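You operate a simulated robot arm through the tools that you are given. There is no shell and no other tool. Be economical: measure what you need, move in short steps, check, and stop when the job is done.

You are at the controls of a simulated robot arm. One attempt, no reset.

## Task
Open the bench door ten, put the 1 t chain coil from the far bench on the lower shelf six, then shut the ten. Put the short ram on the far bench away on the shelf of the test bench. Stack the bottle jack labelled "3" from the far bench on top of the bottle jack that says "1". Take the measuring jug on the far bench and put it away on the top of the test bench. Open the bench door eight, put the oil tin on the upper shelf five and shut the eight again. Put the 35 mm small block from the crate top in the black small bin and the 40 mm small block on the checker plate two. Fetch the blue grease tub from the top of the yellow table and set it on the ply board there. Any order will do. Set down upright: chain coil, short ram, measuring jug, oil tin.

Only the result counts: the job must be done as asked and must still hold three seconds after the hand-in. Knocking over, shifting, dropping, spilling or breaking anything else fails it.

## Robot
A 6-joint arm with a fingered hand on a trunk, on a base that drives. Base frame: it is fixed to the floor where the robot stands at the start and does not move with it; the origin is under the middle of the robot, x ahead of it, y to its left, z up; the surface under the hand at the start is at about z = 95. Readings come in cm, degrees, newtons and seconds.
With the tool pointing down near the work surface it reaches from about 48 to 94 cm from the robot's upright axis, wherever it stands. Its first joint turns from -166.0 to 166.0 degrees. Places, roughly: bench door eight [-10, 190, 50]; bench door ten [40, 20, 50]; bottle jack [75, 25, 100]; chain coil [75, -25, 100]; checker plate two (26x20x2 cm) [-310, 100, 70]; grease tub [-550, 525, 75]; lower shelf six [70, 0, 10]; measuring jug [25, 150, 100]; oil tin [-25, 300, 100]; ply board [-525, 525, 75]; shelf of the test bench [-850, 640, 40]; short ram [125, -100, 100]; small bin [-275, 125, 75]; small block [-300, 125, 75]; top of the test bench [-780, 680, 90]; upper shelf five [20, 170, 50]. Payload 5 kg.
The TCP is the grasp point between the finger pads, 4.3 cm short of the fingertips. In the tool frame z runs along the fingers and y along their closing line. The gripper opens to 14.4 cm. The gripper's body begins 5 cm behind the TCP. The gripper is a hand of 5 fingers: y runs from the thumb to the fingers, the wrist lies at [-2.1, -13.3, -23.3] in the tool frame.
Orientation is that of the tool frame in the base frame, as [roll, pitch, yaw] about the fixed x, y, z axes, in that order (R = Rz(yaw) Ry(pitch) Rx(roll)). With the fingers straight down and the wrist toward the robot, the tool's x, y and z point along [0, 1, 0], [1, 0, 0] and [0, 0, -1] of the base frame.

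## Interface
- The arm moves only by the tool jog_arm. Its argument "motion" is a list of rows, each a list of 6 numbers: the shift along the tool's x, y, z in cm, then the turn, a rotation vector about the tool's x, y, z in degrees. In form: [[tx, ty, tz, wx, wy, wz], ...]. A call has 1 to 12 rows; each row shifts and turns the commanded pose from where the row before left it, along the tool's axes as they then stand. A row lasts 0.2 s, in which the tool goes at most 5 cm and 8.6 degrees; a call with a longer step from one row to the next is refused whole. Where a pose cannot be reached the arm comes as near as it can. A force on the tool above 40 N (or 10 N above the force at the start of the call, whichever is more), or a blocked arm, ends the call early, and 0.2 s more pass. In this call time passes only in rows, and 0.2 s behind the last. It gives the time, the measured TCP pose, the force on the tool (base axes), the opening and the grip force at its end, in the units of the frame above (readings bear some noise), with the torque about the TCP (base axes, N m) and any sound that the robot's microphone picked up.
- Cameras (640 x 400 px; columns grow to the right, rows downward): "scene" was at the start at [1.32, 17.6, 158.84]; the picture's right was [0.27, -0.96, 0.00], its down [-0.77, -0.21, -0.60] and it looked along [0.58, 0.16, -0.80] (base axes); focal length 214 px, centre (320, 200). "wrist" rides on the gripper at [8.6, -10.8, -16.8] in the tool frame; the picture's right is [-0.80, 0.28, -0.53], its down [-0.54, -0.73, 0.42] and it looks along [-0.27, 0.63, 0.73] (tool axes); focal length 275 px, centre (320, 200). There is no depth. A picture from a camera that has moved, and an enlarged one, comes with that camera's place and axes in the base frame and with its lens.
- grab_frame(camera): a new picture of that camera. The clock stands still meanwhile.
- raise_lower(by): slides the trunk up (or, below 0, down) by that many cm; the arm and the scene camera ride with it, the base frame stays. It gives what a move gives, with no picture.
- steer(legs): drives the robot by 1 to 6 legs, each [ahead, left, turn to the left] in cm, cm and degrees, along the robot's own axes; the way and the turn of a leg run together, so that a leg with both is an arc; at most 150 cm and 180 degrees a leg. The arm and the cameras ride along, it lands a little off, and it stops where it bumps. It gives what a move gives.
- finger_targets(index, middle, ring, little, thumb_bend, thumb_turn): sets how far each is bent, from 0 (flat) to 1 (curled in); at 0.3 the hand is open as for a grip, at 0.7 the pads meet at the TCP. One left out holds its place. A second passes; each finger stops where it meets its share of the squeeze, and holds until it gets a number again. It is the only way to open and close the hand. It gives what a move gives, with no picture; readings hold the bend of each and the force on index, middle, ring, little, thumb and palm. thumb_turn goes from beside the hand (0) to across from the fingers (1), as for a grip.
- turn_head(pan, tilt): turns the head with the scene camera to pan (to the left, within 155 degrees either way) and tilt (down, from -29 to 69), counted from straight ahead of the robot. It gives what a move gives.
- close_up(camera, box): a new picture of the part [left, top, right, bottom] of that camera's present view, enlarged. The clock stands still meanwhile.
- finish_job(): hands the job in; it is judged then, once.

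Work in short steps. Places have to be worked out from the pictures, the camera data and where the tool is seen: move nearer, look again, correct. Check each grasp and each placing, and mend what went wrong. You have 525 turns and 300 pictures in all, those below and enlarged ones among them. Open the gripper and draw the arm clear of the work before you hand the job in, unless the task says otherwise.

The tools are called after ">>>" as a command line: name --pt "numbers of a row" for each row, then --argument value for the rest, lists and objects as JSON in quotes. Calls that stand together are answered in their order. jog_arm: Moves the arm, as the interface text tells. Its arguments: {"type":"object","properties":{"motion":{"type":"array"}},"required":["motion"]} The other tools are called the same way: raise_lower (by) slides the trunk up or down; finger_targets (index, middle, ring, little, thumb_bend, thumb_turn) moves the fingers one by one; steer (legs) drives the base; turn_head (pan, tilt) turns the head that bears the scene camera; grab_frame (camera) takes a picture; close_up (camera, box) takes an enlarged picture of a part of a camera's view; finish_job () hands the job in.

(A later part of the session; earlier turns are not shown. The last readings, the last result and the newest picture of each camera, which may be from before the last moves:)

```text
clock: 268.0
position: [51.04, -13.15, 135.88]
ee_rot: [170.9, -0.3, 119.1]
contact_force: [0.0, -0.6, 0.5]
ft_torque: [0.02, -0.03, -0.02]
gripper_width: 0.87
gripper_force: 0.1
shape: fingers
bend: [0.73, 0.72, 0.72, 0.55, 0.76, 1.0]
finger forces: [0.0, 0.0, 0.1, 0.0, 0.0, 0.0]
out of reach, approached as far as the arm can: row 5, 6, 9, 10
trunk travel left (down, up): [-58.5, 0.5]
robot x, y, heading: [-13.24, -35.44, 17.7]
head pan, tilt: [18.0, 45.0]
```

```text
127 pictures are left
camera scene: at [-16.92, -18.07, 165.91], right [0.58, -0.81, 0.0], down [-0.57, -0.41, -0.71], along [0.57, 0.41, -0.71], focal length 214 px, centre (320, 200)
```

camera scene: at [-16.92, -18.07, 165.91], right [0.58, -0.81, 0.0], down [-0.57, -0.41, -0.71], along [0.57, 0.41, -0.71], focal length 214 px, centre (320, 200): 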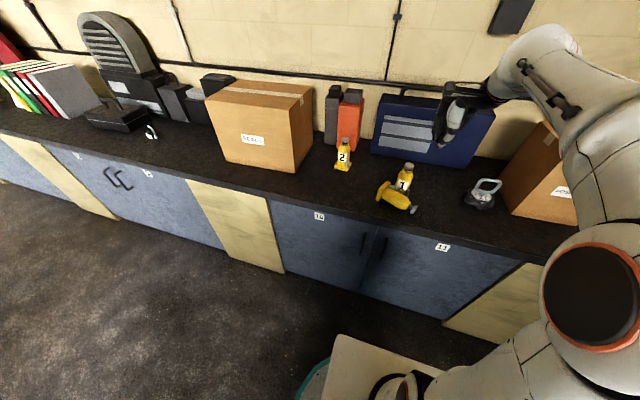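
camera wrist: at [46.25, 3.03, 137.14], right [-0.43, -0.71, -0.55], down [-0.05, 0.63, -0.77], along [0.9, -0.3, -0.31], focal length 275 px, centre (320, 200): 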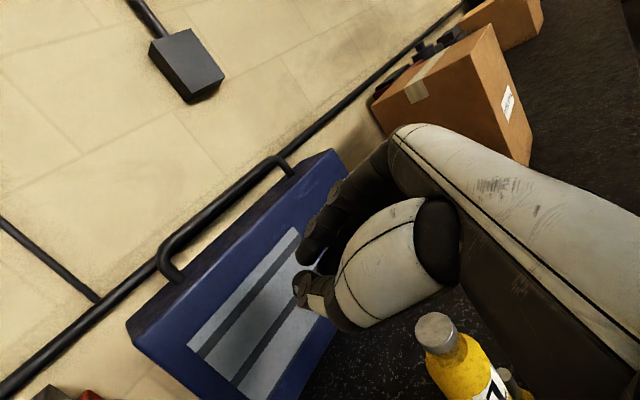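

Excellent visibility now. I zoom on the two jacks.

>>> close_up --camera "scene" --box '[340, 130, 480, 240]'

>>> grab_frame --camera "wrist"

```text
3.64 times, centred on (410, 185) of scene
camera zoom: at [-16.92, -18.07, 165.91], right [0.58, -0.81, 0.0], down [-0.57, -0.41, -0.71], along [0.57, 0.41, -0.71], focal length 780 px, centre (-7, 254)
```

zoom: 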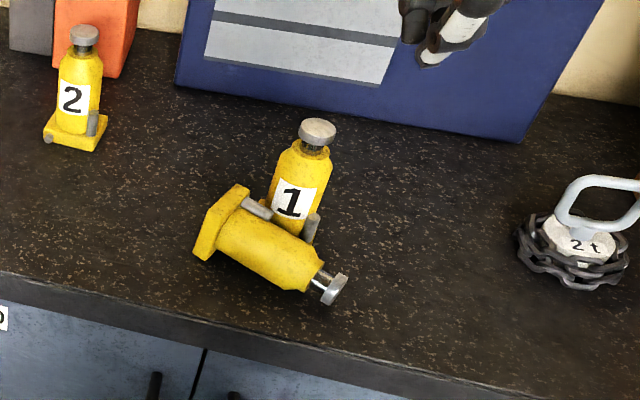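

```text
125 pictures are left
camera wrist: at [35.37, -12.17, 150.61], right [0.56, -0.6, 0.57], down [-0.31, -0.79, -0.53], along [0.77, 0.12, -0.63], focal length 275 px, centre (320, 200)
```

wrist: 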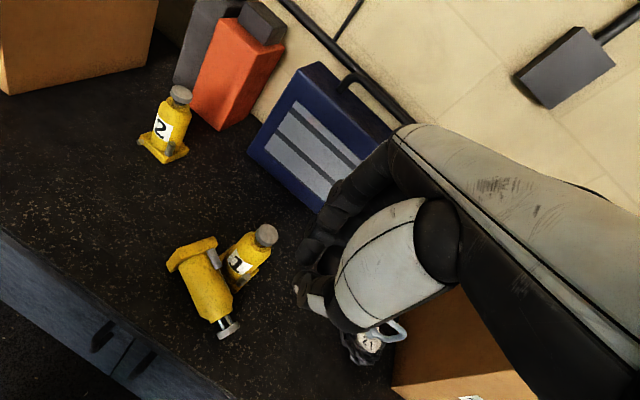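

Both cameras agree: jack 3's axis runs from base (59.1,1.5) to cap (57.5,-15), touching distance from jack 1. I turn the robot 22° right so the wrist can align with it, and level the hand.

>>> steer --legs '[[0, 0, -22]]'

>>> jog_arm --pt "0 -3 2 4 0 0" --pt "0 -3 2 4 0 0"

>>> turn_head --pan 35 --tilt 45

>>> grab_frame --camera "scene"

```text
clock: 269.6
position: [54.89, -38.37, 135.86]
ee_rot: [170.9, -0.3, 97.4]
contact_force: [0.8, -0.8, -0.4]
ft_torque: [0.04, -0.02, 0.0]
gripper_width: 0.88
gripper_force: 0.0
shape: fingers
bend: [0.73, 0.72, 0.72, 0.55, 0.76, 1.0]
finger forces: [0.1, 0.0, 0.1, 0.0, 0.0, 0.0]
trunk travel left (down, up): [-58.5, 0.5]
robot x, y, heading: [-13.52, -36.04, -3.9]
head pan, tilt: [18.0, 45.0]
```

```text
clock: 270.2
position: [49.34, -39.36, 131.05]
ee_rot: [178.7, -0.4, 97.9]
contact_force: [-1.0, -0.1, 0.3]
ft_torque: [0.02, -0.02, 0.0]
gripper_width: 0.87
gripper_force: 0.0
shape: fingers
bend: [0.73, 0.72, 0.72, 0.55, 0.76, 1.0]
finger forces: [0.0, 0.0, 0.0, 0.0, 0.1, 0.0]
trunk travel left (down, up): [-58.5, 0.5]
robot x, y, heading: [-13.32, -36.01, -4.0]
head pan, tilt: [18.0, 45.0]
```

```text
clock: 271.0
position: [49.55, -39.4, 130.97]
ee_rot: [178.7, -0.4, 97.9]
contact_force: [0.7, -0.2, 0.2]
ft_torque: [-0.02, 0.03, -0.01]
gripper_width: 0.87
gripper_force: 0.1
shape: fingers
bend: [0.73, 0.72, 0.72, 0.55, 0.76, 1.0]
finger forces: [0.0, 0.0, 0.1, 0.1, 0.0, 0.0]
trunk travel left (down, up): [-58.5, 0.5]
robot x, y, heading: [-13.48, -35.83, -3.6]
head pan, tilt: [35.0, 45.0]
```

```text
124 pictures are left
camera scene: at [-11.06, -15.68, 165.9], right [0.52, -0.86, 0.0], down [-0.61, -0.37, -0.71], along [0.61, 0.37, -0.71], focal length 214 px, centre (320, 200)
```

scene: 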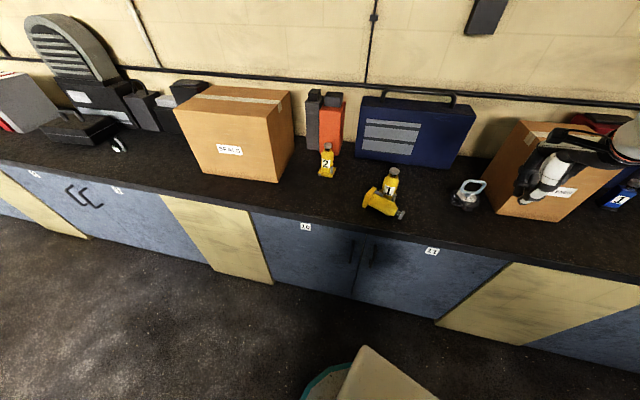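

Hand is clear to the right. I move it over jack 3's neck end (57.6,-13.5), aligning yaw.

>>> finger_targets --index 0.5 --middle 0.5 --ring 0.5 --little 0.5 --thumb_bend 0.5

>>> jog_arm --pt "3.5 1.6 2 0 0 1.8" --pt "3.5 1.6 2 0 0 1.8" --pt "3.5 1.6 2 0 0 1.8" --pt "3.5 1.6 2 0 0 1.8" --pt "3.5 1.6 2 0 0 1.8" --pt "3.5 1.6 2 0 0 1.8" --pt "3.5 1.6 2 0 0 1.8"

>>> grab_frame --camera "wrist"

>>> close_up --camera "scene" --box '[330, 130, 490, 240]'

```text
clock: 272.0
position: [49.45, -39.26, 130.98]
ee_rot: [178.5, -0.4, 98.0]
contact_force: [-0.5, 0.0, 0.4]
ft_torque: [0.04, -0.01, 0.03]
gripper_width: 7.77
gripper_force: 0.0
shape: fingers
bend: [0.5, 0.5, 0.5, 0.5, 0.5, 1.0]
finger forces: [0.1, 0.0, 0.0, 0.0, 0.1, 0.0]
trunk travel left (down, up): [-58.5, 0.5]
robot x, y, heading: [-13.18, -35.92, -3.7]
head pan, tilt: [35.0, 45.0]
```

```text
clock: 273.6
position: [52.18, -38.08, 115.94]
ee_rot: [178.0, -1.4, 90.9]
contact_force: [0.0, 0.2, 0.4]
ft_torque: [-0.05, -0.03, 0.0]
gripper_width: 7.81
gripper_force: 0.0
shape: fingers
bend: [0.5, 0.5, 0.5, 0.5, 0.5, 1.0]
finger forces: [0.1, 0.1, 0.1, 0.1, 0.0, 0.0]
out of reach, approached as far as the arm can: row 1, 2, 3, 4, 5, 6, 7
trunk travel left (down, up): [-58.5, 0.5]
robot x, y, heading: [-13.15, -35.89, -3.8]
head pan, tilt: [35.0, 45.0]
```

```text
123 pictures are left
camera wrist: at [40.67, -30.15, 132.46], right [0.28, -0.81, 0.52], down [-0.7, -0.54, -0.46], along [0.66, -0.24, -0.72], focal length 275 px, centre (320, 200)
```

wrist: 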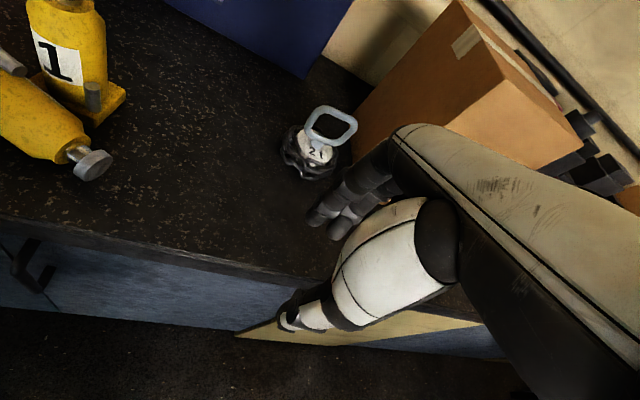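

```text
3.64 times, centred on (410, 185) of scene
camera zoom: at [-11.1, -15.64, 165.9], right [0.52, -0.86, 0.0], down [-0.6, -0.37, -0.71], along [0.61, 0.37, -0.71], focal length 780 px, centre (-7, 254)
```

zoom: 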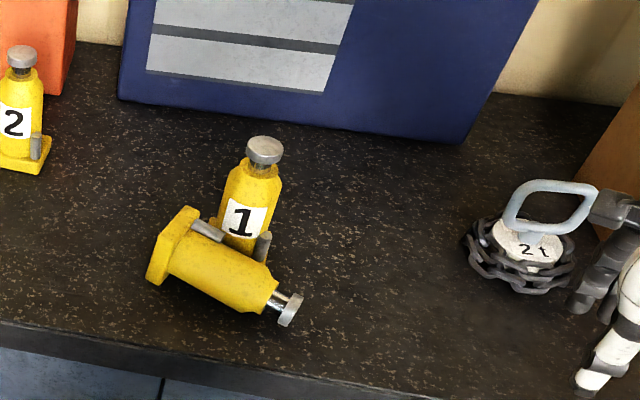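

The wrist limit depends on bearing; I need the robot further left. I raise the hand 7 cm and drive 25 cm left.

>>> jog_arm --pt "0 0 -3.5 0 0 0" --pt "0 0 -3.5 0 0 0"

>>> steer --legs '[[0, 25, 0]]'

>>> grab_frame --camera "wrist"

```text
clock: 274.2
position: [51.2, -41.4, 120.92]
ee_rot: [178.0, -1.6, 89.8]
contact_force: [-0.6, 0.5, -0.2]
ft_torque: [-0.03, 0.01, 0.0]
gripper_width: 7.8
gripper_force: 0.0
shape: fingers
bend: [0.5, 0.5, 0.5, 0.5, 0.5, 1.0]
finger forces: [0.1, 0.0, 0.0, 0.0, 0.1, 0.0]
out of reach, approached as far as the arm can: row 1, 2
trunk travel left (down, up): [-58.5, 0.5]
robot x, y, heading: [-13.25, -35.88, -3.9]
head pan, tilt: [35.0, 45.0]
```

```text
clock: 276.0
position: [52.89, -16.94, 120.83]
ee_rot: [178.0, -1.6, 89.7]
contact_force: [0.1, 0.3, 0.5]
ft_torque: [-0.04, 0.03, -0.02]
gripper_width: 7.82
gripper_force: 0.1
shape: fingers
bend: [0.5, 0.5, 0.5, 0.5, 0.5, 1.0]
finger forces: [0.0, 0.0, 0.0, 0.0, 0.0, 0.1]
trunk travel left (down, up): [-58.5, 0.5]
robot x, y, heading: [-11.6, -11.12, -3.9]
head pan, tilt: [35.0, 45.0]
```

```text
121 pictures are left
camera wrist: at [41.56, -8.68, 137.29], right [0.26, -0.81, 0.52], down [-0.71, -0.53, -0.46], along [0.65, -0.25, -0.72], focal length 275 px, centre (320, 200)
```

wrist: 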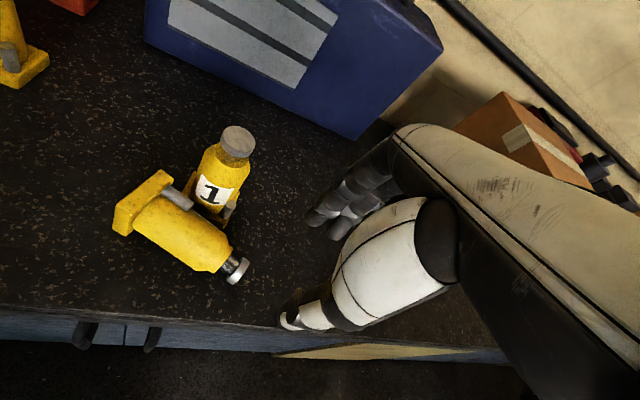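

Now the cap end is at (57.2,-14.8). I position over the neck and descend to z≈104.

>>> jog_arm --pt "2 2.3 1 0 0 0" --pt "1.9 2.3 1 0 0 0" --pt "0 0 4 0 0 0" --pt "0 0 4 0 0 0" --pt "0 0 4 0 0 0" --pt "0 0 3 0 0 0"

>>> grab_frame --camera "wrist"

>>> close_up --camera "scene" --box '[330, 130, 490, 240]'

```text
clock: 277.4
position: [57.82, -14.65, 103.25]
ee_rot: [178.0, -1.5, 89.7]
contact_force: [0.5, 0.0, 0.8]
ft_torque: [0.03, 0.02, 0.03]
gripper_width: 7.79
gripper_force: 0.0
shape: fingers
bend: [0.5, 0.5, 0.5, 0.5, 0.5, 1.0]
finger forces: [0.0, 0.1, 0.0, 0.1, 0.0, 0.0]
out of reach, approached as far as the arm can: row 1, 2
trunk travel left (down, up): [-58.5, 0.5]
robot x, y, heading: [-11.49, -11.79, -3.8]
head pan, tilt: [35.0, 45.0]
```

```text
120 pictures are left
camera wrist: at [46.5, -6.5, 119.72], right [0.26, -0.81, 0.52], down [-0.71, -0.53, -0.46], along [0.65, -0.25, -0.72], focal length 275 px, centre (320, 200)
```

wrist: 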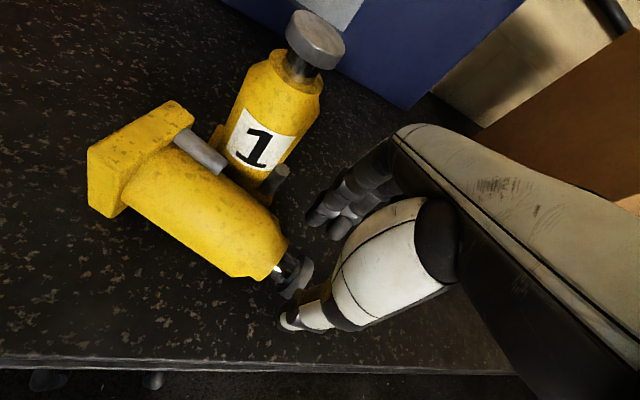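

```text
3.64 times, centred on (410, 185) of scene
camera zoom: at [-9.33, 8.88, 165.91], right [0.52, -0.86, 0.0], down [-0.61, -0.37, -0.71], along [0.61, 0.37, -0.71], focal length 780 px, centre (-7, 254)
```

zoom: 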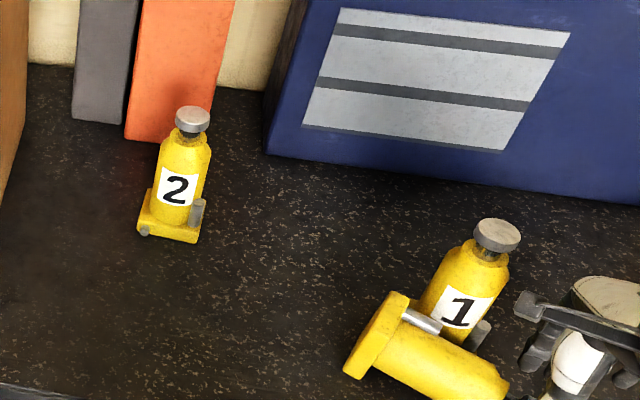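

The cap is between thumb and fingers. I descend to 99.6, pinch, and drag it toward me.

>>> jog_arm --pt "0.5 0 1.9 0 0 0" --pt "0.3 0 1.8 0 0 0"

>>> finger_targets --index 0.8 --middle 0.8 --ring 0.8 --little 0.8 --thumb_bend 0.7

>>> grab_frame --camera "wrist"

```text
clock: 278.0
position: [58.22, -13.83, 99.92]
ee_rot: [177.3, -1.6, 89.6]
contact_force: [1.6, -1.4, 27.2]
ft_torque: [0.1, 1.44, 0.02]
gripper_width: 8.03
gripper_force: 13.1
shape: fingers
bend: [0.5, 0.5, 0.5, 0.5, 0.49, 1.0]
finger forces: [0.0, 0.1, 0.0, 0.1, 26.4, 0.0]
trunk travel left (down, up): [-58.5, 0.5]
robot x, y, heading: [-11.74, -11.09, -3.9]
head pan, tilt: [35.0, 45.0]
```

```text
clock: 278.4
position: [58.11, -13.89, 99.84]
ee_rot: [177.5, -1.6, 89.5]
contact_force: [-7.5, -0.5, 19.3]
ft_torque: [0.11, 1.96, -0.05]
gripper_width: 4.09
gripper_force: 21.7
shape: fingers
bend: [0.72, 0.8, 0.8, 0.8, 0.54, 1.0]
finger forces: [8.2, 3.2, 0.1, 0.0, 32.0, 0.1]
trunk travel left (down, up): [-58.5, 0.5]
robot x, y, heading: [-11.18, -11.63, -4.0]
head pan, tilt: [35.0, 45.0]
stopped: the force on the tool passed its limit at 44 N (the readings are from after the stop); the commanded pose is now the measured one
```

```text
118 pictures are left
camera wrist: at [46.58, -5.72, 116.22], right [0.25, -0.81, 0.52], down [-0.71, -0.53, -0.47], along [0.66, -0.25, -0.71], focal length 275 px, centre (320, 200)
```

wrist: 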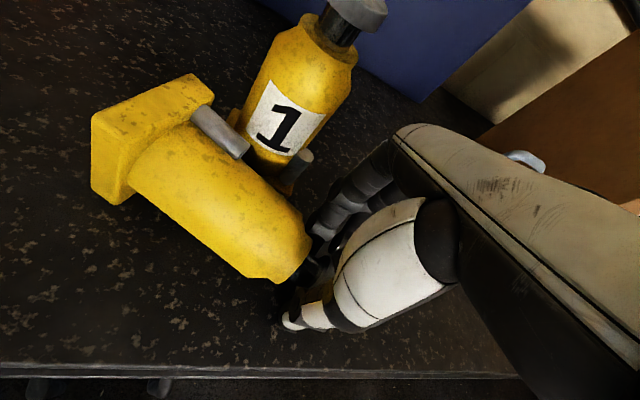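

The thumb tip presses on the bench; I raise 0.6 and drag the jack 7 cm toward me (tool −y).

>>> jog_arm --pt "0 0 -0.6 0 0 0" --pt "0 -0.7 0 0 0 0" --pt "0 -1.5 0 0 0 0" --pt "0 -1.5 0 0 0 0" --pt "0 -1.5 0 0 0 0" --pt "0 -1.5 0 0 0 0"

>>> grab_frame --camera "wrist"

```text
clock: 279.8
position: [51.25, -13.81, 99.77]
ee_rot: [177.7, -1.4, 89.7]
contact_force: [3.2, -0.9, -0.6]
ft_torque: [-0.01, -0.06, -0.05]
gripper_width: 1.57
gripper_force: 1.2
shape: fingers
bend: [0.72, 0.8, 0.8, 0.8, 0.62, 1.0]
finger forces: [2.5, 0.0, 0.1, 0.0, 0.0, 0.0]
trunk travel left (down, up): [-58.5, 0.5]
robot x, y, heading: [-11.55, -11.26, -4.0]
head pan, tilt: [35.0, 45.0]
```

```text
117 pictures are left
camera wrist: at [39.87, -5.68, 116.26], right [0.26, -0.81, 0.52], down [-0.71, -0.53, -0.47], along [0.65, -0.25, -0.71], focal length 275 px, centre (320, 200)
```

wrist: 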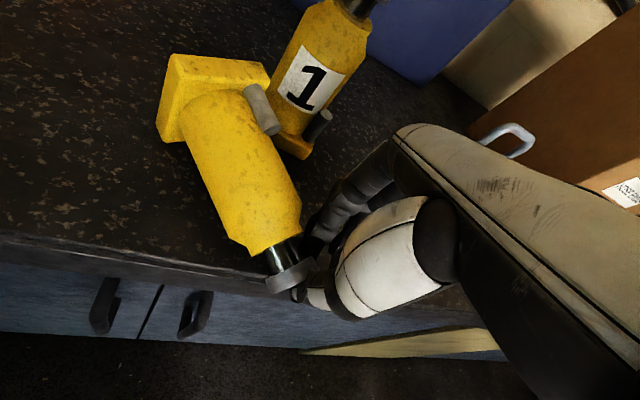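

The jack pivoted: cap now at (48.3,-11.9), base (58.5,1.3), clear of jack 1. I open, rise, and move the robot to (1,-49), heading 20°, from where I can grasp it across from above.

>>> finger_targets --index 0.4 --middle 0.4 --ring 0.4 --little 0.4 --thumb_bend 0.4

>>> jog_arm --pt "0 0 -3 0 0 0" --pt "0 0 -4 0 0 0" --pt "0 0 -4 0 0 0" --pt "0 0 -4 0 0 0" --pt "0 0 -4 0 0 0" --pt "0 0 -4 0 0 0"

>>> steer --legs '[[15, -36.7, 0], [0, 0, 24]]'

>>> turn_head --pan 25 --tilt 50

>>> grab_frame --camera "scene"

```text
clock: 280.8
position: [51.3, -13.83, 99.86]
ee_rot: [177.7, -1.6, 89.6]
contact_force: [0.4, 0.9, -1.2]
ft_torque: [-0.02, -0.03, 0.01]
gripper_width: 11.37
gripper_force: 0.1
shape: fingers
bend: [0.4, 0.4, 0.4, 0.4, 0.4, 0.99]
finger forces: [0.1, 0.1, 0.1, 0.2, 0.0, 0.1]
trunk travel left (down, up): [-58.5, 0.5]
robot x, y, heading: [-11.59, -11.36, -4.0]
head pan, tilt: [35.0, 45.0]
```

```text
clock: 282.2
position: [50.1, -16.04, 122.18]
ee_rot: [177.5, -1.9, 90.2]
contact_force: [0.1, 0.5, -0.3]
ft_torque: [0.01, -0.02, 0.0]
gripper_width: 11.39
gripper_force: 0.0
shape: fingers
bend: [0.4, 0.4, 0.4, 0.4, 0.4, 0.99]
finger forces: [0.0, 0.1, 0.0, 0.0, 0.0, 0.0]
out of reach, approached as far as the arm can: row 5, 6
trunk travel left (down, up): [-58.5, 0.5]
robot x, y, heading: [-11.81, -11.19, -3.8]
head pan, tilt: [35.0, 45.0]
```

```text
clock: 286.0
position: [59.17, -28.17, 122.18]
ee_rot: [177.4, -1.8, 114.3]
contact_force: [-0.2, 0.4, 1.0]
ft_torque: [-0.03, -0.02, -0.03]
gripper_width: 11.39
gripper_force: 0.0
shape: fingers
bend: [0.4, 0.4, 0.4, 0.4, 0.4, 0.99]
finger forces: [0.1, 0.1, 0.0, 0.0, 0.1, 0.0]
trunk travel left (down, up): [-58.5, 0.5]
robot x, y, heading: [0.74, -49.1, 20.2]
head pan, tilt: [35.0, 45.0]
```

```text
clock: 286.7
position: [59.23, -28.21, 122.12]
ee_rot: [177.3, -1.9, 114.3]
contact_force: [0.4, -0.6, -0.6]
ft_torque: [0.01, -0.02, 0.0]
gripper_width: 11.41
gripper_force: 0.0
shape: fingers
bend: [0.4, 0.4, 0.4, 0.4, 0.4, 0.99]
finger forces: [0.1, 0.0, 0.1, 0.0, 0.0, 0.0]
trunk travel left (down, up): [-58.5, 0.5]
robot x, y, heading: [0.8, -49.14, 20.1]
head pan, tilt: [25.0, 50.0]
```

```text
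116 pictures are left
camera scene: at [-4.53, -31.08, 165.22], right [0.71, -0.7, 0.0], down [-0.54, -0.54, -0.64], along [0.45, 0.46, -0.77], focal length 214 px, centre (320, 200)
```

scene: 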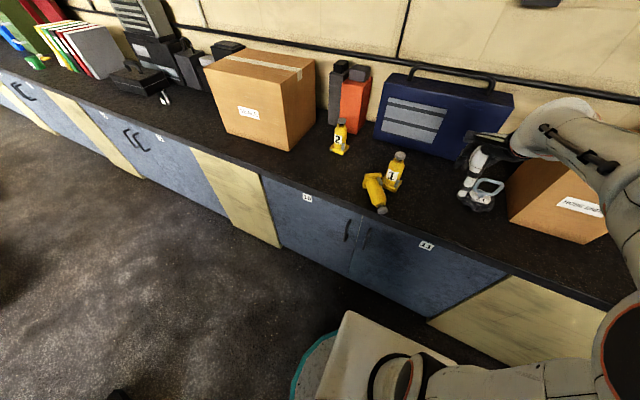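

I zoom to remeasure jack 3 and rotate the hand 118° to align across it.

>>> close_up --camera "scene" --box '[320, 110, 440, 230]'

>>> jog_arm --pt "0 -2 0 0 0 -8.4" --pt "0 -2 0 0 0 -8.4" --pt "0 -2 0 0 0 -8.4" --pt "0 0 0 0 0 -8.4" --pt "0 0 0 0 0 -8.4" --pt "0 0 0 0 0 -8.4" --pt "0 0 0 0 0 -8.4" --pt "0 0 0 0 0 -8.4" --pt "0 0 0 0 0 -8.4" --pt "0 0 0 0 0 -8.4" --pt "0 0 0 0 0 -8.4" --pt "0 0 0 0 0 -8.4"

```text
3.33 times, centred on (380, 170) of scene
camera zoom: at [-4.53, -31.08, 165.22], right [0.71, -0.7, 0.0], down [-0.54, -0.54, -0.64], along [0.45, 0.46, -0.77], focal length 715 px, centre (120, 300)
```

zoom: 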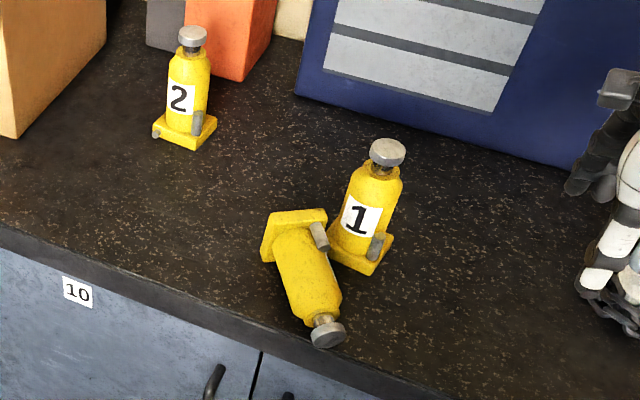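

```text
clock: 289.3
position: [54.17, -31.42, 121.82]
ee_rot: [178.6, 2.9, -144.8]
contact_force: [0.8, 0.1, 0.6]
ft_torque: [0.01, 0.01, 0.0]
gripper_width: 11.4
gripper_force: 0.1
shape: fingers
bend: [0.4, 0.4, 0.4, 0.4, 0.4, 0.99]
finger forces: [0.1, 0.0, 0.0, 0.0, 0.1, 0.0]
trunk travel left (down, up): [-58.5, 0.5]
robot x, y, heading: [0.76, -49.1, 19.7]
head pan, tilt: [25.0, 50.0]
```

The hand turned to −145°. I add 17°, then move over the jack's body at (54.7,-5.2).

>>> jog_arm --pt "0 0 0 0 0 -8.4" --pt "0 0 0 0 0 -8.4" --pt "-3.5 2.6 0 0 0 0" --pt "-3.5 2.6 0 0 0 0" --pt "-3.5 2.6 0 0 0 0" --pt "-3.5 2.6 0 0 0 0" --pt "-3.5 2.6 0 0 0 0" --pt "-3.4 2.7 0 0 0 0"

>>> grab_frame --camera "wrist"

>>> close_up --camera "scene" --box '[310, 90, 470, 230]'

```text
clock: 291.1
position: [54.48, -5.3, 122.84]
ee_rot: [179.6, 3.1, -128.2]
contact_force: [0.3, 1.1, 0.2]
ft_torque: [-0.04, -0.04, 0.03]
gripper_width: 11.42
gripper_force: 0.0
shape: fingers
bend: [0.4, 0.4, 0.4, 0.4, 0.4, 0.99]
finger forces: [0.1, 0.1, 0.0, 0.0, 0.1, 0.1]
trunk travel left (down, up): [-58.5, 0.5]
robot x, y, heading: [0.51, -49.39, 20.0]
head pan, tilt: [25.0, 50.0]
```

```text
114 pictures are left
camera wrist: at [57.34, -19.51, 139.0], right [0.25, 0.78, 0.58], down [0.92, 0.0, -0.4], along [-0.31, 0.63, -0.71], focal length 275 px, centre (320, 200)
```

wrist: 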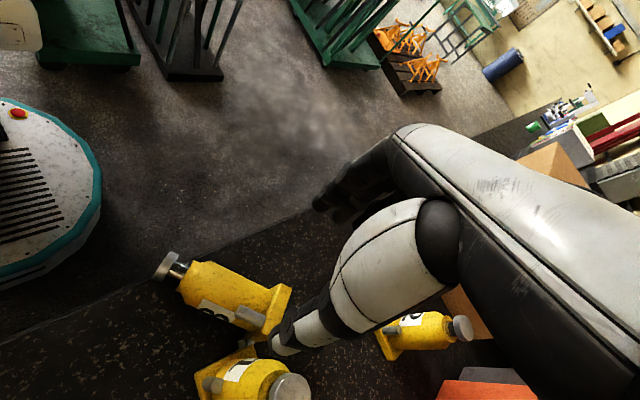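

```text
2.86 times, centred on (390, 160) of scene
camera zoom: at [-4.49, -30.98, 165.2], right [0.71, -0.71, 0.0], down [-0.54, -0.54, -0.64], along [0.45, 0.46, -0.77], focal length 613 px, centre (120, 314)
```

zoom: 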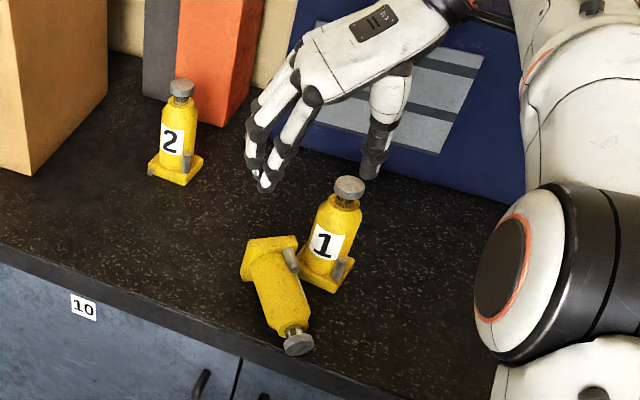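

Aligned above the body. I level the last 3° and descend to 106, checking clearance to jack 1.

>>> jog_arm --pt "0 0 3 0 3 0" --pt "0 0 4 0 0 0" --pt "0 0 4 0 0 0" --pt "0 0 4 0 0 0" --pt "0 0 2 0 0 0"

>>> grab_frame --camera "wrist"

>>> close_up --camera "scene" --box '[310, 90, 470, 230]'

```text
clock: 292.3
position: [54.75, -4.93, 106.09]
ee_rot: [179.5, 0.2, -128.3]
contact_force: [0.6, -0.4, 0.3]
ft_torque: [-0.02, -0.05, 0.04]
gripper_width: 11.38
gripper_force: 0.1
shape: fingers
bend: [0.4, 0.4, 0.4, 0.4, 0.4, 0.99]
finger forces: [0.0, 0.1, 0.0, 0.0, 0.0, 0.0]
trunk travel left (down, up): [-58.5, 0.5]
robot x, y, heading: [1.28, -49.13, 20.5]
head pan, tilt: [25.0, 50.0]
```

```text
112 pictures are left
camera wrist: at [58.02, -18.55, 122.68], right [0.27, 0.8, 0.54], down [0.9, -0.02, -0.43], along [-0.33, 0.6, -0.73], focal length 275 px, centre (320, 200)
```

wrist: 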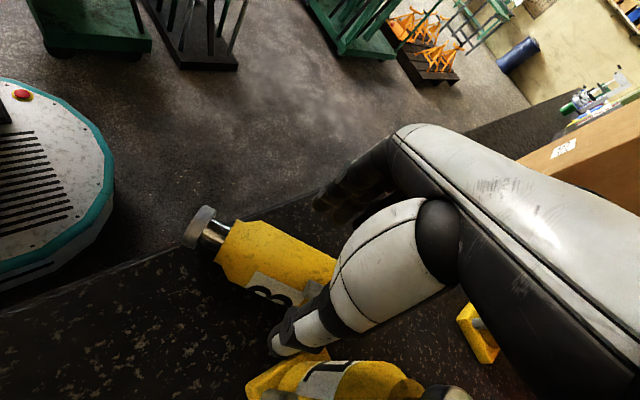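

```text
2.86 times, centred on (390, 160) of scene
camera zoom: at [-4.52, -31.08, 165.22], right [0.71, -0.71, 0.0], down [-0.54, -0.54, -0.64], along [0.45, 0.46, -0.77], focal length 613 px, centre (120, 314)
```

zoom: 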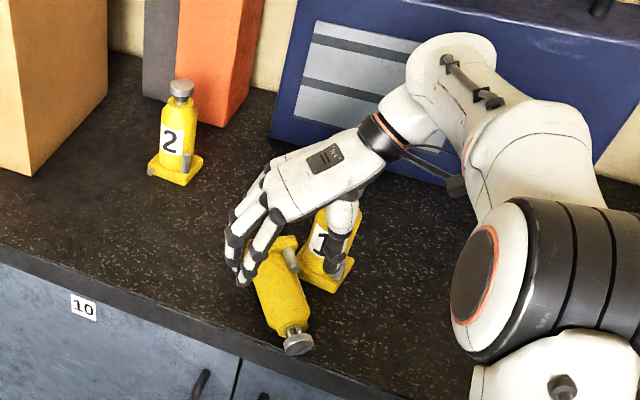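

Jack 1's cap is close to the palm's edge (≈6 cm aside). I shift 1.5 cm toward the cap end and descend 3 cm, then re-check.

>>> jog_arm --pt "1.5 0 0 0 0 0" --pt "0 0 1.5 0 0 0" --pt "0 0 1.5 0 0 0"

>>> grab_frame --camera "wrist"

>>> close_up --camera "scene" --box '[350, 100, 450, 200]'

```text
clock: 293.1
position: [54.02, -6.31, 103.09]
ee_rot: [179.7, 0.2, -128.3]
contact_force: [0.0, -0.1, -0.4]
ft_torque: [-0.03, -0.02, -0.01]
gripper_width: 11.4
gripper_force: 0.1
shape: fingers
bend: [0.4, 0.4, 0.4, 0.4, 0.4, 0.99]
finger forces: [0.1, 0.0, 0.0, 0.0, 0.0, 0.0]
trunk travel left (down, up): [-58.5, 0.5]
robot x, y, heading: [0.95, -48.86, 19.7]
head pan, tilt: [25.0, 50.0]
```

```text
110 pictures are left
camera wrist: at [57.24, -19.95, 119.65], right [0.27, 0.8, 0.54], down [0.9, -0.02, -0.43], along [-0.33, 0.6, -0.73], focal length 275 px, centre (320, 200)
```

wrist: 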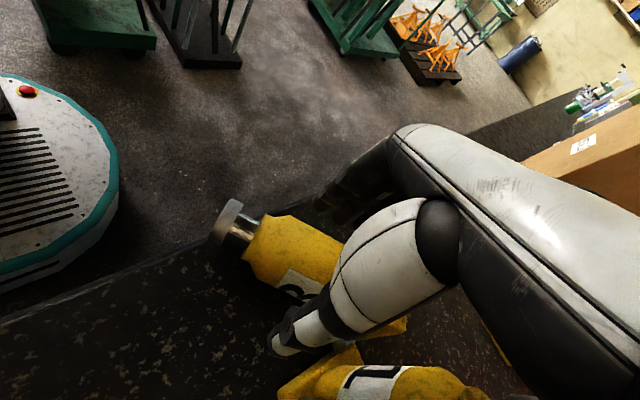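

```text
4.00 times, centred on (400, 150) of scene
camera zoom: at [-4.49, -31.05, 165.21], right [0.71, -0.71, 0.0], down [-0.54, -0.54, -0.64], along [0.45, 0.46, -0.77], focal length 858 px, centre (0, 400)
```

zoom: 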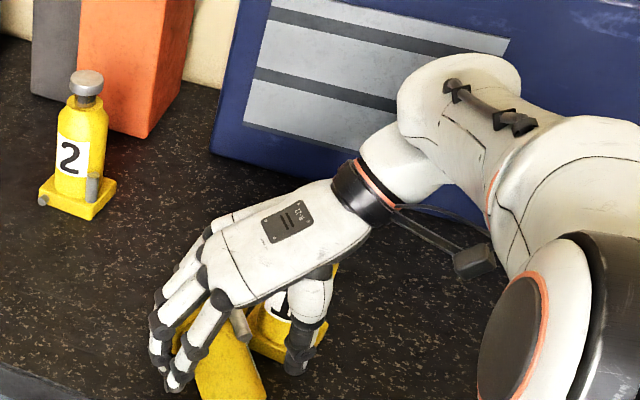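

Clearance to jack 1 is ≈2 cm sideways. I descend the last 3 cm in small steps.

>>> jog_arm --pt "0 0 1.2 0 0 0" --pt "0 0 1.0 0 0 0" --pt "0 0 0.7 0 0 0"

>>> finger_targets --index 1 --middle 1 --ring 1 --little 1 --thumb_bend 1

>>> grab_frame --camera "wrist"

```text
clock: 293.9
position: [53.91, -6.17, 100.21]
ee_rot: [179.7, 0.1, -128.3]
contact_force: [0.0, -0.4, 0.3]
ft_torque: [0.0, 0.0, -0.01]
gripper_width: 11.42
gripper_force: 0.0
shape: fingers
bend: [0.4, 0.4, 0.4, 0.4, 0.4, 0.99]
finger forces: [0.0, 0.1, 0.0, 0.1, 0.0, 0.0]
trunk travel left (down, up): [-58.5, 0.5]
robot x, y, heading: [1.29, -49.19, 20.0]
head pan, tilt: [25.0, 50.0]
```

```text
clock: 294.9
position: [53.79, -6.05, 100.0]
ee_rot: [179.6, 0.1, -128.2]
contact_force: [-8.1, 8.8, 0.3]
ft_torque: [0.19, -0.1, 0.82]
gripper_width: 5.65
gripper_force: 33.4
shape: fingers
bend: [0.58, 0.62, 0.62, 0.61, 0.56, 1.0]
finger forces: [12.3, 9.0, 8.6, 11.2, 25.5, 0.0]
trunk travel left (down, up): [-58.5, 0.5]
robot x, y, heading: [0.84, -49.31, 20.0]
head pan, tilt: [25.0, 50.0]
```

```text
108 pictures are left
camera wrist: at [57.17, -19.75, 116.65], right [0.27, 0.8, 0.54], down [0.9, -0.02, -0.43], along [-0.33, 0.6, -0.73], focal length 275 px, centre (320, 200)
```

wrist: 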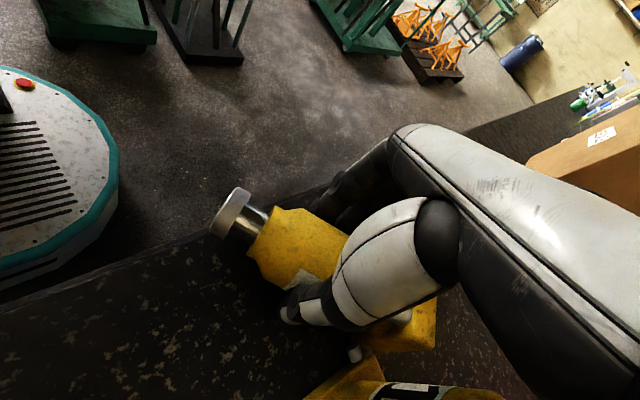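

A clean, symmetric, force-limited grasp. I lift slowly.

>>> jog_arm --pt "0 0 -0.5 0 0 0" --pt "0 0 -1 0 0 0" --pt "0 0 -1.5 0 0 0" --pt "0 0 -1 0 0 0"

>>> grab_frame --camera "wrist"

```text
clock: 295.9
position: [54.17, -6.39, 104.04]
ee_rot: [179.6, 0.1, -128.3]
contact_force: [-0.3, 0.6, -21.6]
ft_torque: [-0.25, 0.46, 0.01]
gripper_width: 5.62
gripper_force: 28.6
shape: fingers
bend: [0.58, 0.63, 0.64, 0.63, 0.56, 0.99]
finger forces: [10.8, 7.9, 7.3, 4.0, 26.9, 0.1]
trunk travel left (down, up): [-58.5, 0.5]
robot x, y, heading: [0.88, -49.12, 20.2]
head pan, tilt: [25.0, 50.0]
```

```text
107 pictures are left
camera wrist: at [57.44, -19.92, 120.61], right [0.27, 0.8, 0.54], down [0.9, -0.02, -0.43], along [-0.33, 0.6, -0.73], focal length 275 px, centre (320, 200)
```

wrist: 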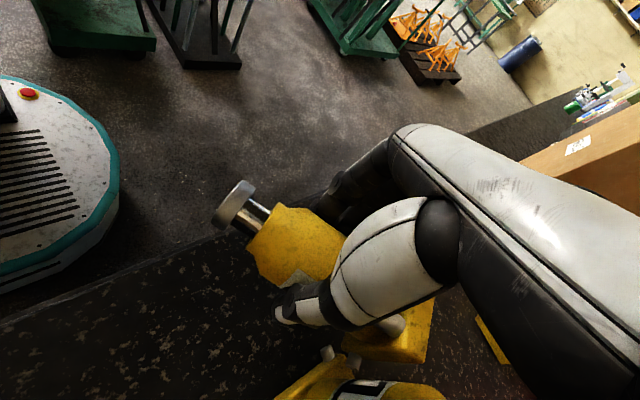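

Held at 22 N load. I re-squeeze, then lift to z≈120.

>>> finger_targets --index 1 --middle 1 --ring 1 --little 1 --thumb_bend 1

>>> jog_arm --pt "0 0 -0.5 0 0 0" --pt "0 0 -1 0 0 0" --pt "0 0 -1.5 0 0 0" --pt "0 0 -2 0 0 0" --pt "0 0 -2 0 0 0" --pt "0 0 -2 0 0 0" --pt "0 0 -2 0 0 0" --pt "0 0 -2 0 0 0" --pt "0 0 -1.5 0 0 0" --pt "0 0 -1 0 0 0" --pt "0 0 -0.5 0 0 0"

>>> grab_frame --camera "wrist"

```text
clock: 296.9
position: [54.05, -6.19, 104.01]
ee_rot: [179.5, 0.0, -128.2]
contact_force: [-2.9, 0.4, -20.9]
ft_torque: [-0.08, 0.48, 0.07]
gripper_width: 5.71
gripper_force: 39.1
shape: fingers
bend: [0.6, 0.67, 0.69, 0.7, 0.55, 0.97]
finger forces: [13.8, 9.3, 9.5, 9.8, 36.7, 0.0]
trunk travel left (down, up): [-58.5, 0.5]
robot x, y, heading: [1.2, -48.98, 20.1]
head pan, tilt: [25.0, 50.0]
```

```text
clock: 299.3
position: [54.06, -6.23, 119.99]
ee_rot: [179.6, 0.0, -128.1]
contact_force: [-0.5, -0.9, -22.6]
ft_torque: [-0.08, 0.51, -0.01]
gripper_width: 5.73
gripper_force: 38.8
shape: fingers
bend: [0.6, 0.67, 0.69, 0.7, 0.55, 0.97]
finger forces: [13.0, 9.0, 9.3, 8.6, 37.4, 0.1]
trunk travel left (down, up): [-58.5, 0.5]
robot x, y, heading: [0.88, -48.96, 20.0]
head pan, tilt: [25.0, 50.0]
```

```text
106 pictures are left
camera wrist: at [57.44, -19.84, 136.61], right [0.27, 0.8, 0.54], down [0.9, -0.02, -0.43], along [-0.33, 0.6, -0.73], focal length 275 px, centre (320, 200)
```

wrist: 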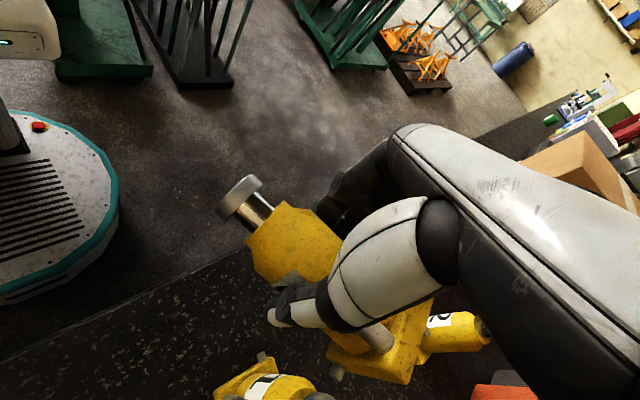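

39 N squeeze — very firm. Now I spin the hand back (+98° about its axis) in two gentle calls.

>>> jog_arm --pt "0 0 0 0 0 2" --pt "0 0 0 0 0 4" --pt "0 0 0 0 0 6" --pt "0 0 0 0 0 6" --pt "0 0 0 0 0 6" --pt "0 0 0 0 0 6" --pt "0 0 0 0 0 6" --pt "0 0 0 0 0 6" --pt "0 0 0 0 0 6" --pt "0 0 0 0 0 6" --pt "0 0 0 0 0 4" --pt "0 0 0 0 0 2"

>>> jog_arm --pt "0 0 0 0 0 2" --pt "0 0 0 0 0 4" --pt "0 0 0 0 0 6" --pt "0 0 0 0 0 6" --pt "0 0 0 0 0 6" --pt "0 0 0 0 0 6" --pt "0 0 0 0 0 4" --pt "0 0 0 0 0 2"

```text
clock: 301.9
position: [53.89, -6.17, 120.02]
ee_rot: [179.7, -0.5, 171.8]
contact_force: [-0.6, -0.4, -21.5]
ft_torque: [0.43, 0.33, -0.01]
gripper_width: 5.74
gripper_force: 38.8
shape: fingers
bend: [0.6, 0.67, 0.69, 0.7, 0.55, 0.97]
finger forces: [13.2, 9.1, 9.3, 8.4, 37.3, 0.1]
trunk travel left (down, up): [-58.5, 0.5]
robot x, y, heading: [0.89, -49.36, 20.1]
head pan, tilt: [25.0, 50.0]
```

```text
clock: 303.7
position: [54.41, -7.08, 119.62]
ee_rot: [179.7, -0.9, 136.2]
contact_force: [0.0, 0.5, -21.1]
ft_torque: [0.52, 0.02, -0.01]
gripper_width: 5.69
gripper_force: 38.4
shape: fingers
bend: [0.6, 0.67, 0.69, 0.7, 0.55, 0.97]
finger forces: [13.0, 9.2, 9.2, 8.3, 37.0, 0.0]
out of reach, approached as far as the arm can: row 8
trunk travel left (down, up): [-58.5, 0.5]
robot x, y, heading: [1.03, -48.97, 20.3]
head pan, tilt: [25.0, 50.0]
```

Now I tilt the hand toward horizontal (−75° about tool x), gently.

>>> jog_arm --pt "0 0 0 -2 0 0" --pt "0 0 0 -4 0 0" --pt "0 0 0 -6 0 0" --pt "0 0 0 -6 0 0" --pt "0 0 0 -6 0 0" --pt "0 0 0 -6 0 0" --pt "0 0 0 -6 0 0" --pt "0 0 0 -6 0 0" --pt "0 0 0 -4 0 0" --pt "0 0 0 -2 0 0"

>>> jog_arm --pt "0 0 0 -2 0 0" --pt "0 0 0 -4 0 0" --pt "0 0 0 -6 0 0" --pt "0 0 0 -6 0 0" --pt "0 0 0 -4 0 0" --pt "0 0 0 -2 0 0"

>>> grab_frame --camera "scene"

```text
clock: 305.9
position: [53.9, -6.67, 119.56]
ee_rot: [135.6, -1.1, 136.7]
contact_force: [-0.5, -0.3, -21.1]
ft_torque: [0.26, 0.25, -0.01]
gripper_width: 5.77
gripper_force: 35.7
shape: fingers
bend: [0.61, 0.68, 0.7, 0.71, 0.54, 0.96]
finger forces: [9.9, 7.5, 6.9, 5.1, 41.0, 0.0]
out of reach, approached as far as the arm can: row 6
trunk travel left (down, up): [-58.5, 0.5]
robot x, y, heading: [0.68, -49.34, 20.2]
head pan, tilt: [25.0, 50.0]
```

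```text
clock: 307.3
position: [54.12, -6.52, 119.44]
ee_rot: [111.6, -1.2, 136.7]
contact_force: [-0.9, 0.6, -21.2]
ft_torque: [0.08, 0.41, 0.0]
gripper_width: 5.79
gripper_force: 35.3
shape: fingers
bend: [0.62, 0.68, 0.7, 0.71, 0.54, 0.96]
finger forces: [9.0, 6.9, 6.1, 4.3, 43.7, 0.0]
trunk travel left (down, up): [-58.5, 0.5]
robot x, y, heading: [0.93, -49.01, 20.0]
head pan, tilt: [25.0, 50.0]
```

```text
105 pictures are left
camera scene: at [-4.38, -30.96, 165.2], right [0.71, -0.71, 0.0], down [-0.54, -0.54, -0.64], along [0.45, 0.46, -0.77], focal length 214 px, centre (320, 200)
```

scene: 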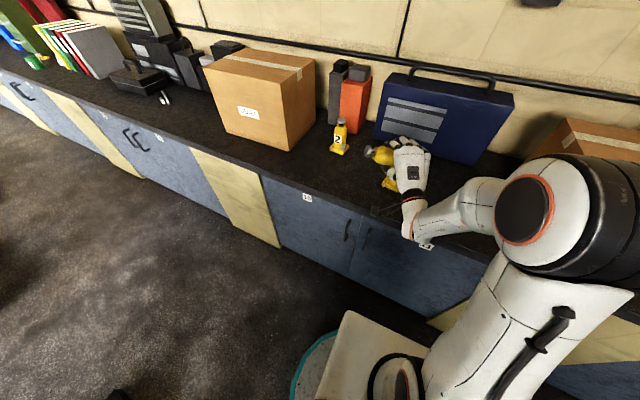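

Now roll +90° about the tool axis so the cap turns up; first 52°, drawing back slightly from jack 1.

>>> jog_arm --pt "0 0 -0.4 0 0 2" --pt "0 0 -0.6 0 0 4" --pt "0 0 -0.6 0 0 6" --pt "0 0 -0.6 0 0 6" --pt "0 0 -0.4 0 0 6" --pt "0 0 0 0 0 6" --pt "0 0 0 0 0 6" --pt "0 0 0 0 0 6" --pt "0 0 0 0 0 6" --pt "0 0 0 0 0 4" --pt "0 0 0 0 0 2"

>>> jog_arm --pt "0 0 0 0 0 2" --pt "0 0 0 0 0 4" --pt "0 0 0 0 0 6" --pt "0 0 0 0 0 6" --pt "0 0 0 0 0 6" --pt "0 0 0 0 0 6" --pt "0 0 0 0 0 4" --pt "0 0 0 0 0 2"

>>> grab_frame --camera "scene"

>>> grab_frame --camera "wrist"

```text
clock: 309.7
position: [52.28, -8.45, 120.45]
ee_rot: [124.7, -49.9, 109.5]
contact_force: [0.0, -0.4, -21.1]
ft_torque: [-0.17, -0.04, 0.04]
gripper_width: 5.8
gripper_force: 37.7
shape: fingers
bend: [0.62, 0.68, 0.7, 0.71, 0.54, 0.97]
finger forces: [9.8, 9.1, 8.4, 7.4, 40.9, 0.1]
trunk travel left (down, up): [-58.5, 0.5]
robot x, y, heading: [0.73, -49.32, 20.1]
head pan, tilt: [25.0, 50.0]
```

```text
clock: 311.5
position: [52.23, -8.46, 120.48]
ee_rot: [-177.0, -68.6, 44.0]
contact_force: [0.1, 0.2, -21.1]
ft_torque: [-0.47, -0.18, 0.03]
gripper_width: 5.77
gripper_force: 38.2
shape: fingers
bend: [0.61, 0.67, 0.69, 0.71, 0.55, 0.98]
finger forces: [10.7, 10.1, 10.0, 10.4, 35.9, 0.0]
trunk travel left (down, up): [-58.5, 0.5]
robot x, y, heading: [0.98, -49.41, 20.1]
head pan, tilt: [25.0, 50.0]
```

```text
104 pictures are left
camera scene: at [-4.4, -30.97, 165.2], right [0.71, -0.71, 0.0], down [-0.54, -0.54, -0.64], along [0.45, 0.46, -0.77], focal length 214 px, centre (320, 200)
```

scene: 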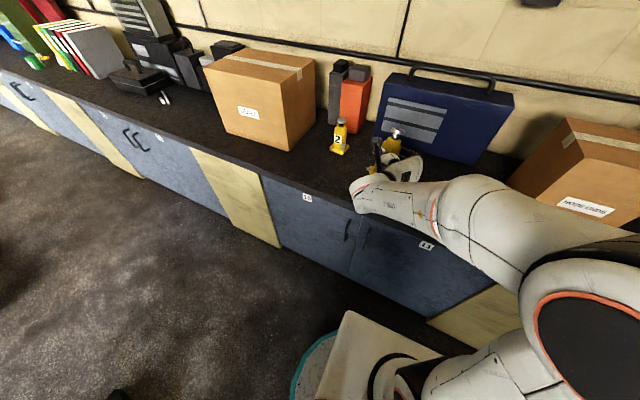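

```text
103 pictures are left
camera wrist: at [36.1, -10.24, 134.77], right [-0.34, -0.76, -0.55], down [-0.41, 0.65, -0.65], along [0.85, 0.0, -0.53], focal length 275 px, centre (320, 200)
```

wrist: 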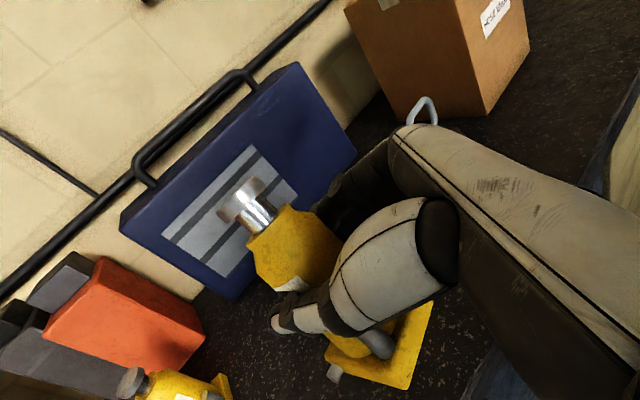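

The jack is almost up and firmly held (38 N). I zoom to compute its axis in the hand.

>>> close_up --camera "wrist" --box '[200, 150, 460, 400]'

```text
1.60 times, centred on (330, 275) of wrist
camera zoom: at [36.1, -10.24, 134.77], right [-0.34, -0.76, -0.55], down [-0.41, 0.65, -0.65], along [0.85, 0.0, -0.53], focal length 440 px, centre (304, 80)
```

zoom: 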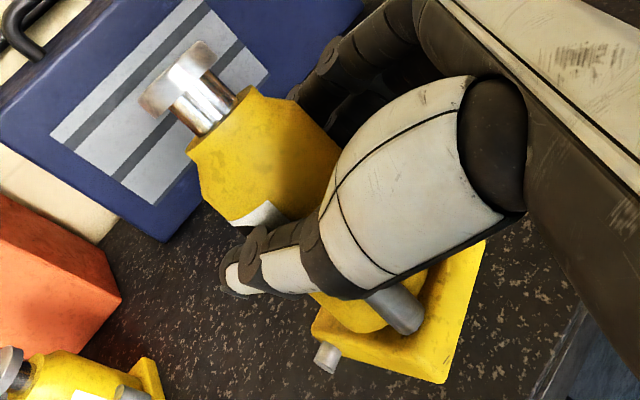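

Jack axis in the hand: leans 16° right and 21° with the hand tilt. I apply the combined corrective rotation while rising 4 cm.

>>> jog_arm --pt "0.5 0 -0.2 -0.6 2.3 -1.7" --pt "1.0 0 -0.3 -1.2 4.5 -3.3" --pt "1.0 0 -0.2 -1.2 4.5 -3.3" --pt "1.0 0.2 -0.1 -1.2 4.5 -3.3" --pt "0.5 0.1 0 -1.2 4.5 -3.3" --pt "0 0 0 -0.5 2.1 -1.5"

>>> grab_frame --camera "wrist"

>>> close_up --camera "scene" --box '[330, 80, 470, 220]'

```text
clock: 312.9
position: [52.51, -8.15, 124.58]
ee_rot: [85.0, -74.0, 139.0]
contact_force: [0.7, 0.5, -21.9]
ft_torque: [-0.48, 0.1, -0.01]
gripper_width: 5.75
gripper_force: 37.1
shape: fingers
bend: [0.62, 0.68, 0.7, 0.71, 0.55, 0.98]
finger forces: [9.6, 8.9, 8.4, 9.6, 38.2, 0.0]
trunk travel left (down, up): [-58.5, 0.5]
robot x, y, heading: [0.49, -49.09, 19.8]
head pan, tilt: [25.0, 50.0]
```

```text
101 pictures are left
camera wrist: at [31.62, -10.83, 129.37], right [-0.03, -0.71, -0.7], down [-0.07, 0.7, -0.71], along [1.0, 0.03, -0.07], focal length 275 px, centre (320, 200)
```

wrist: 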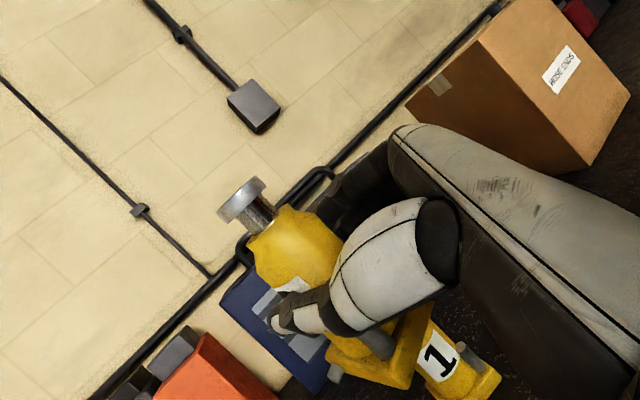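

```text
2.86 times, centred on (400, 150) of scene
camera zoom: at [-4.38, -30.95, 165.2], right [0.71, -0.71, 0.0], down [-0.54, -0.54, -0.64], along [0.45, 0.45, -0.77], focal length 613 px, centre (91, 343)
```

zoom: 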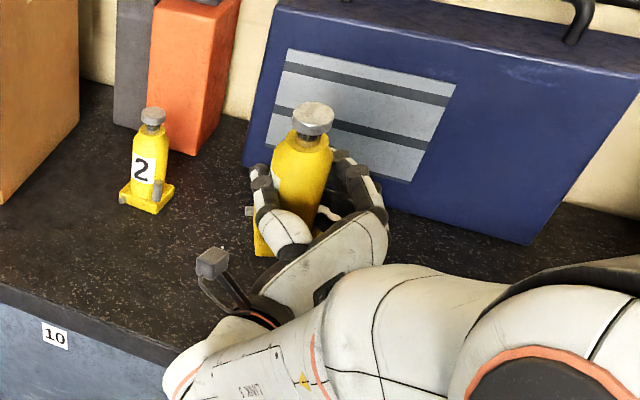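

Nearly vertical in the wrist view; I check fore-aft lean from the head camera with more zoom.

>>> close_up --camera "scene" --box '[375, 105, 435, 175]'

```text
5.71 times, centred on (405, 140) of scene
camera zoom: at [-4.38, -30.95, 165.2], right [0.71, -0.71, 0.0], down [-0.54, -0.54, -0.64], along [0.45, 0.45, -0.77], focal length 1226 px, centre (-166, 543)
```

zoom: 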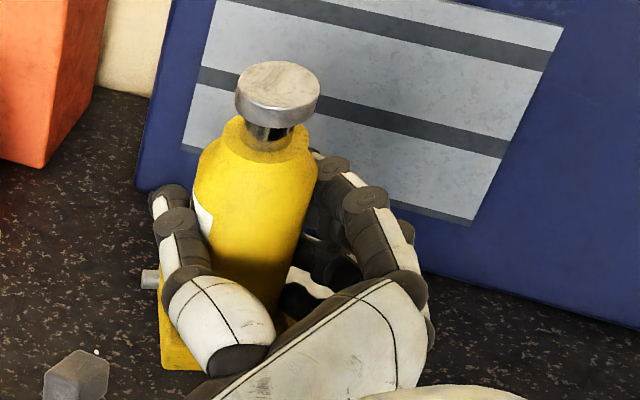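

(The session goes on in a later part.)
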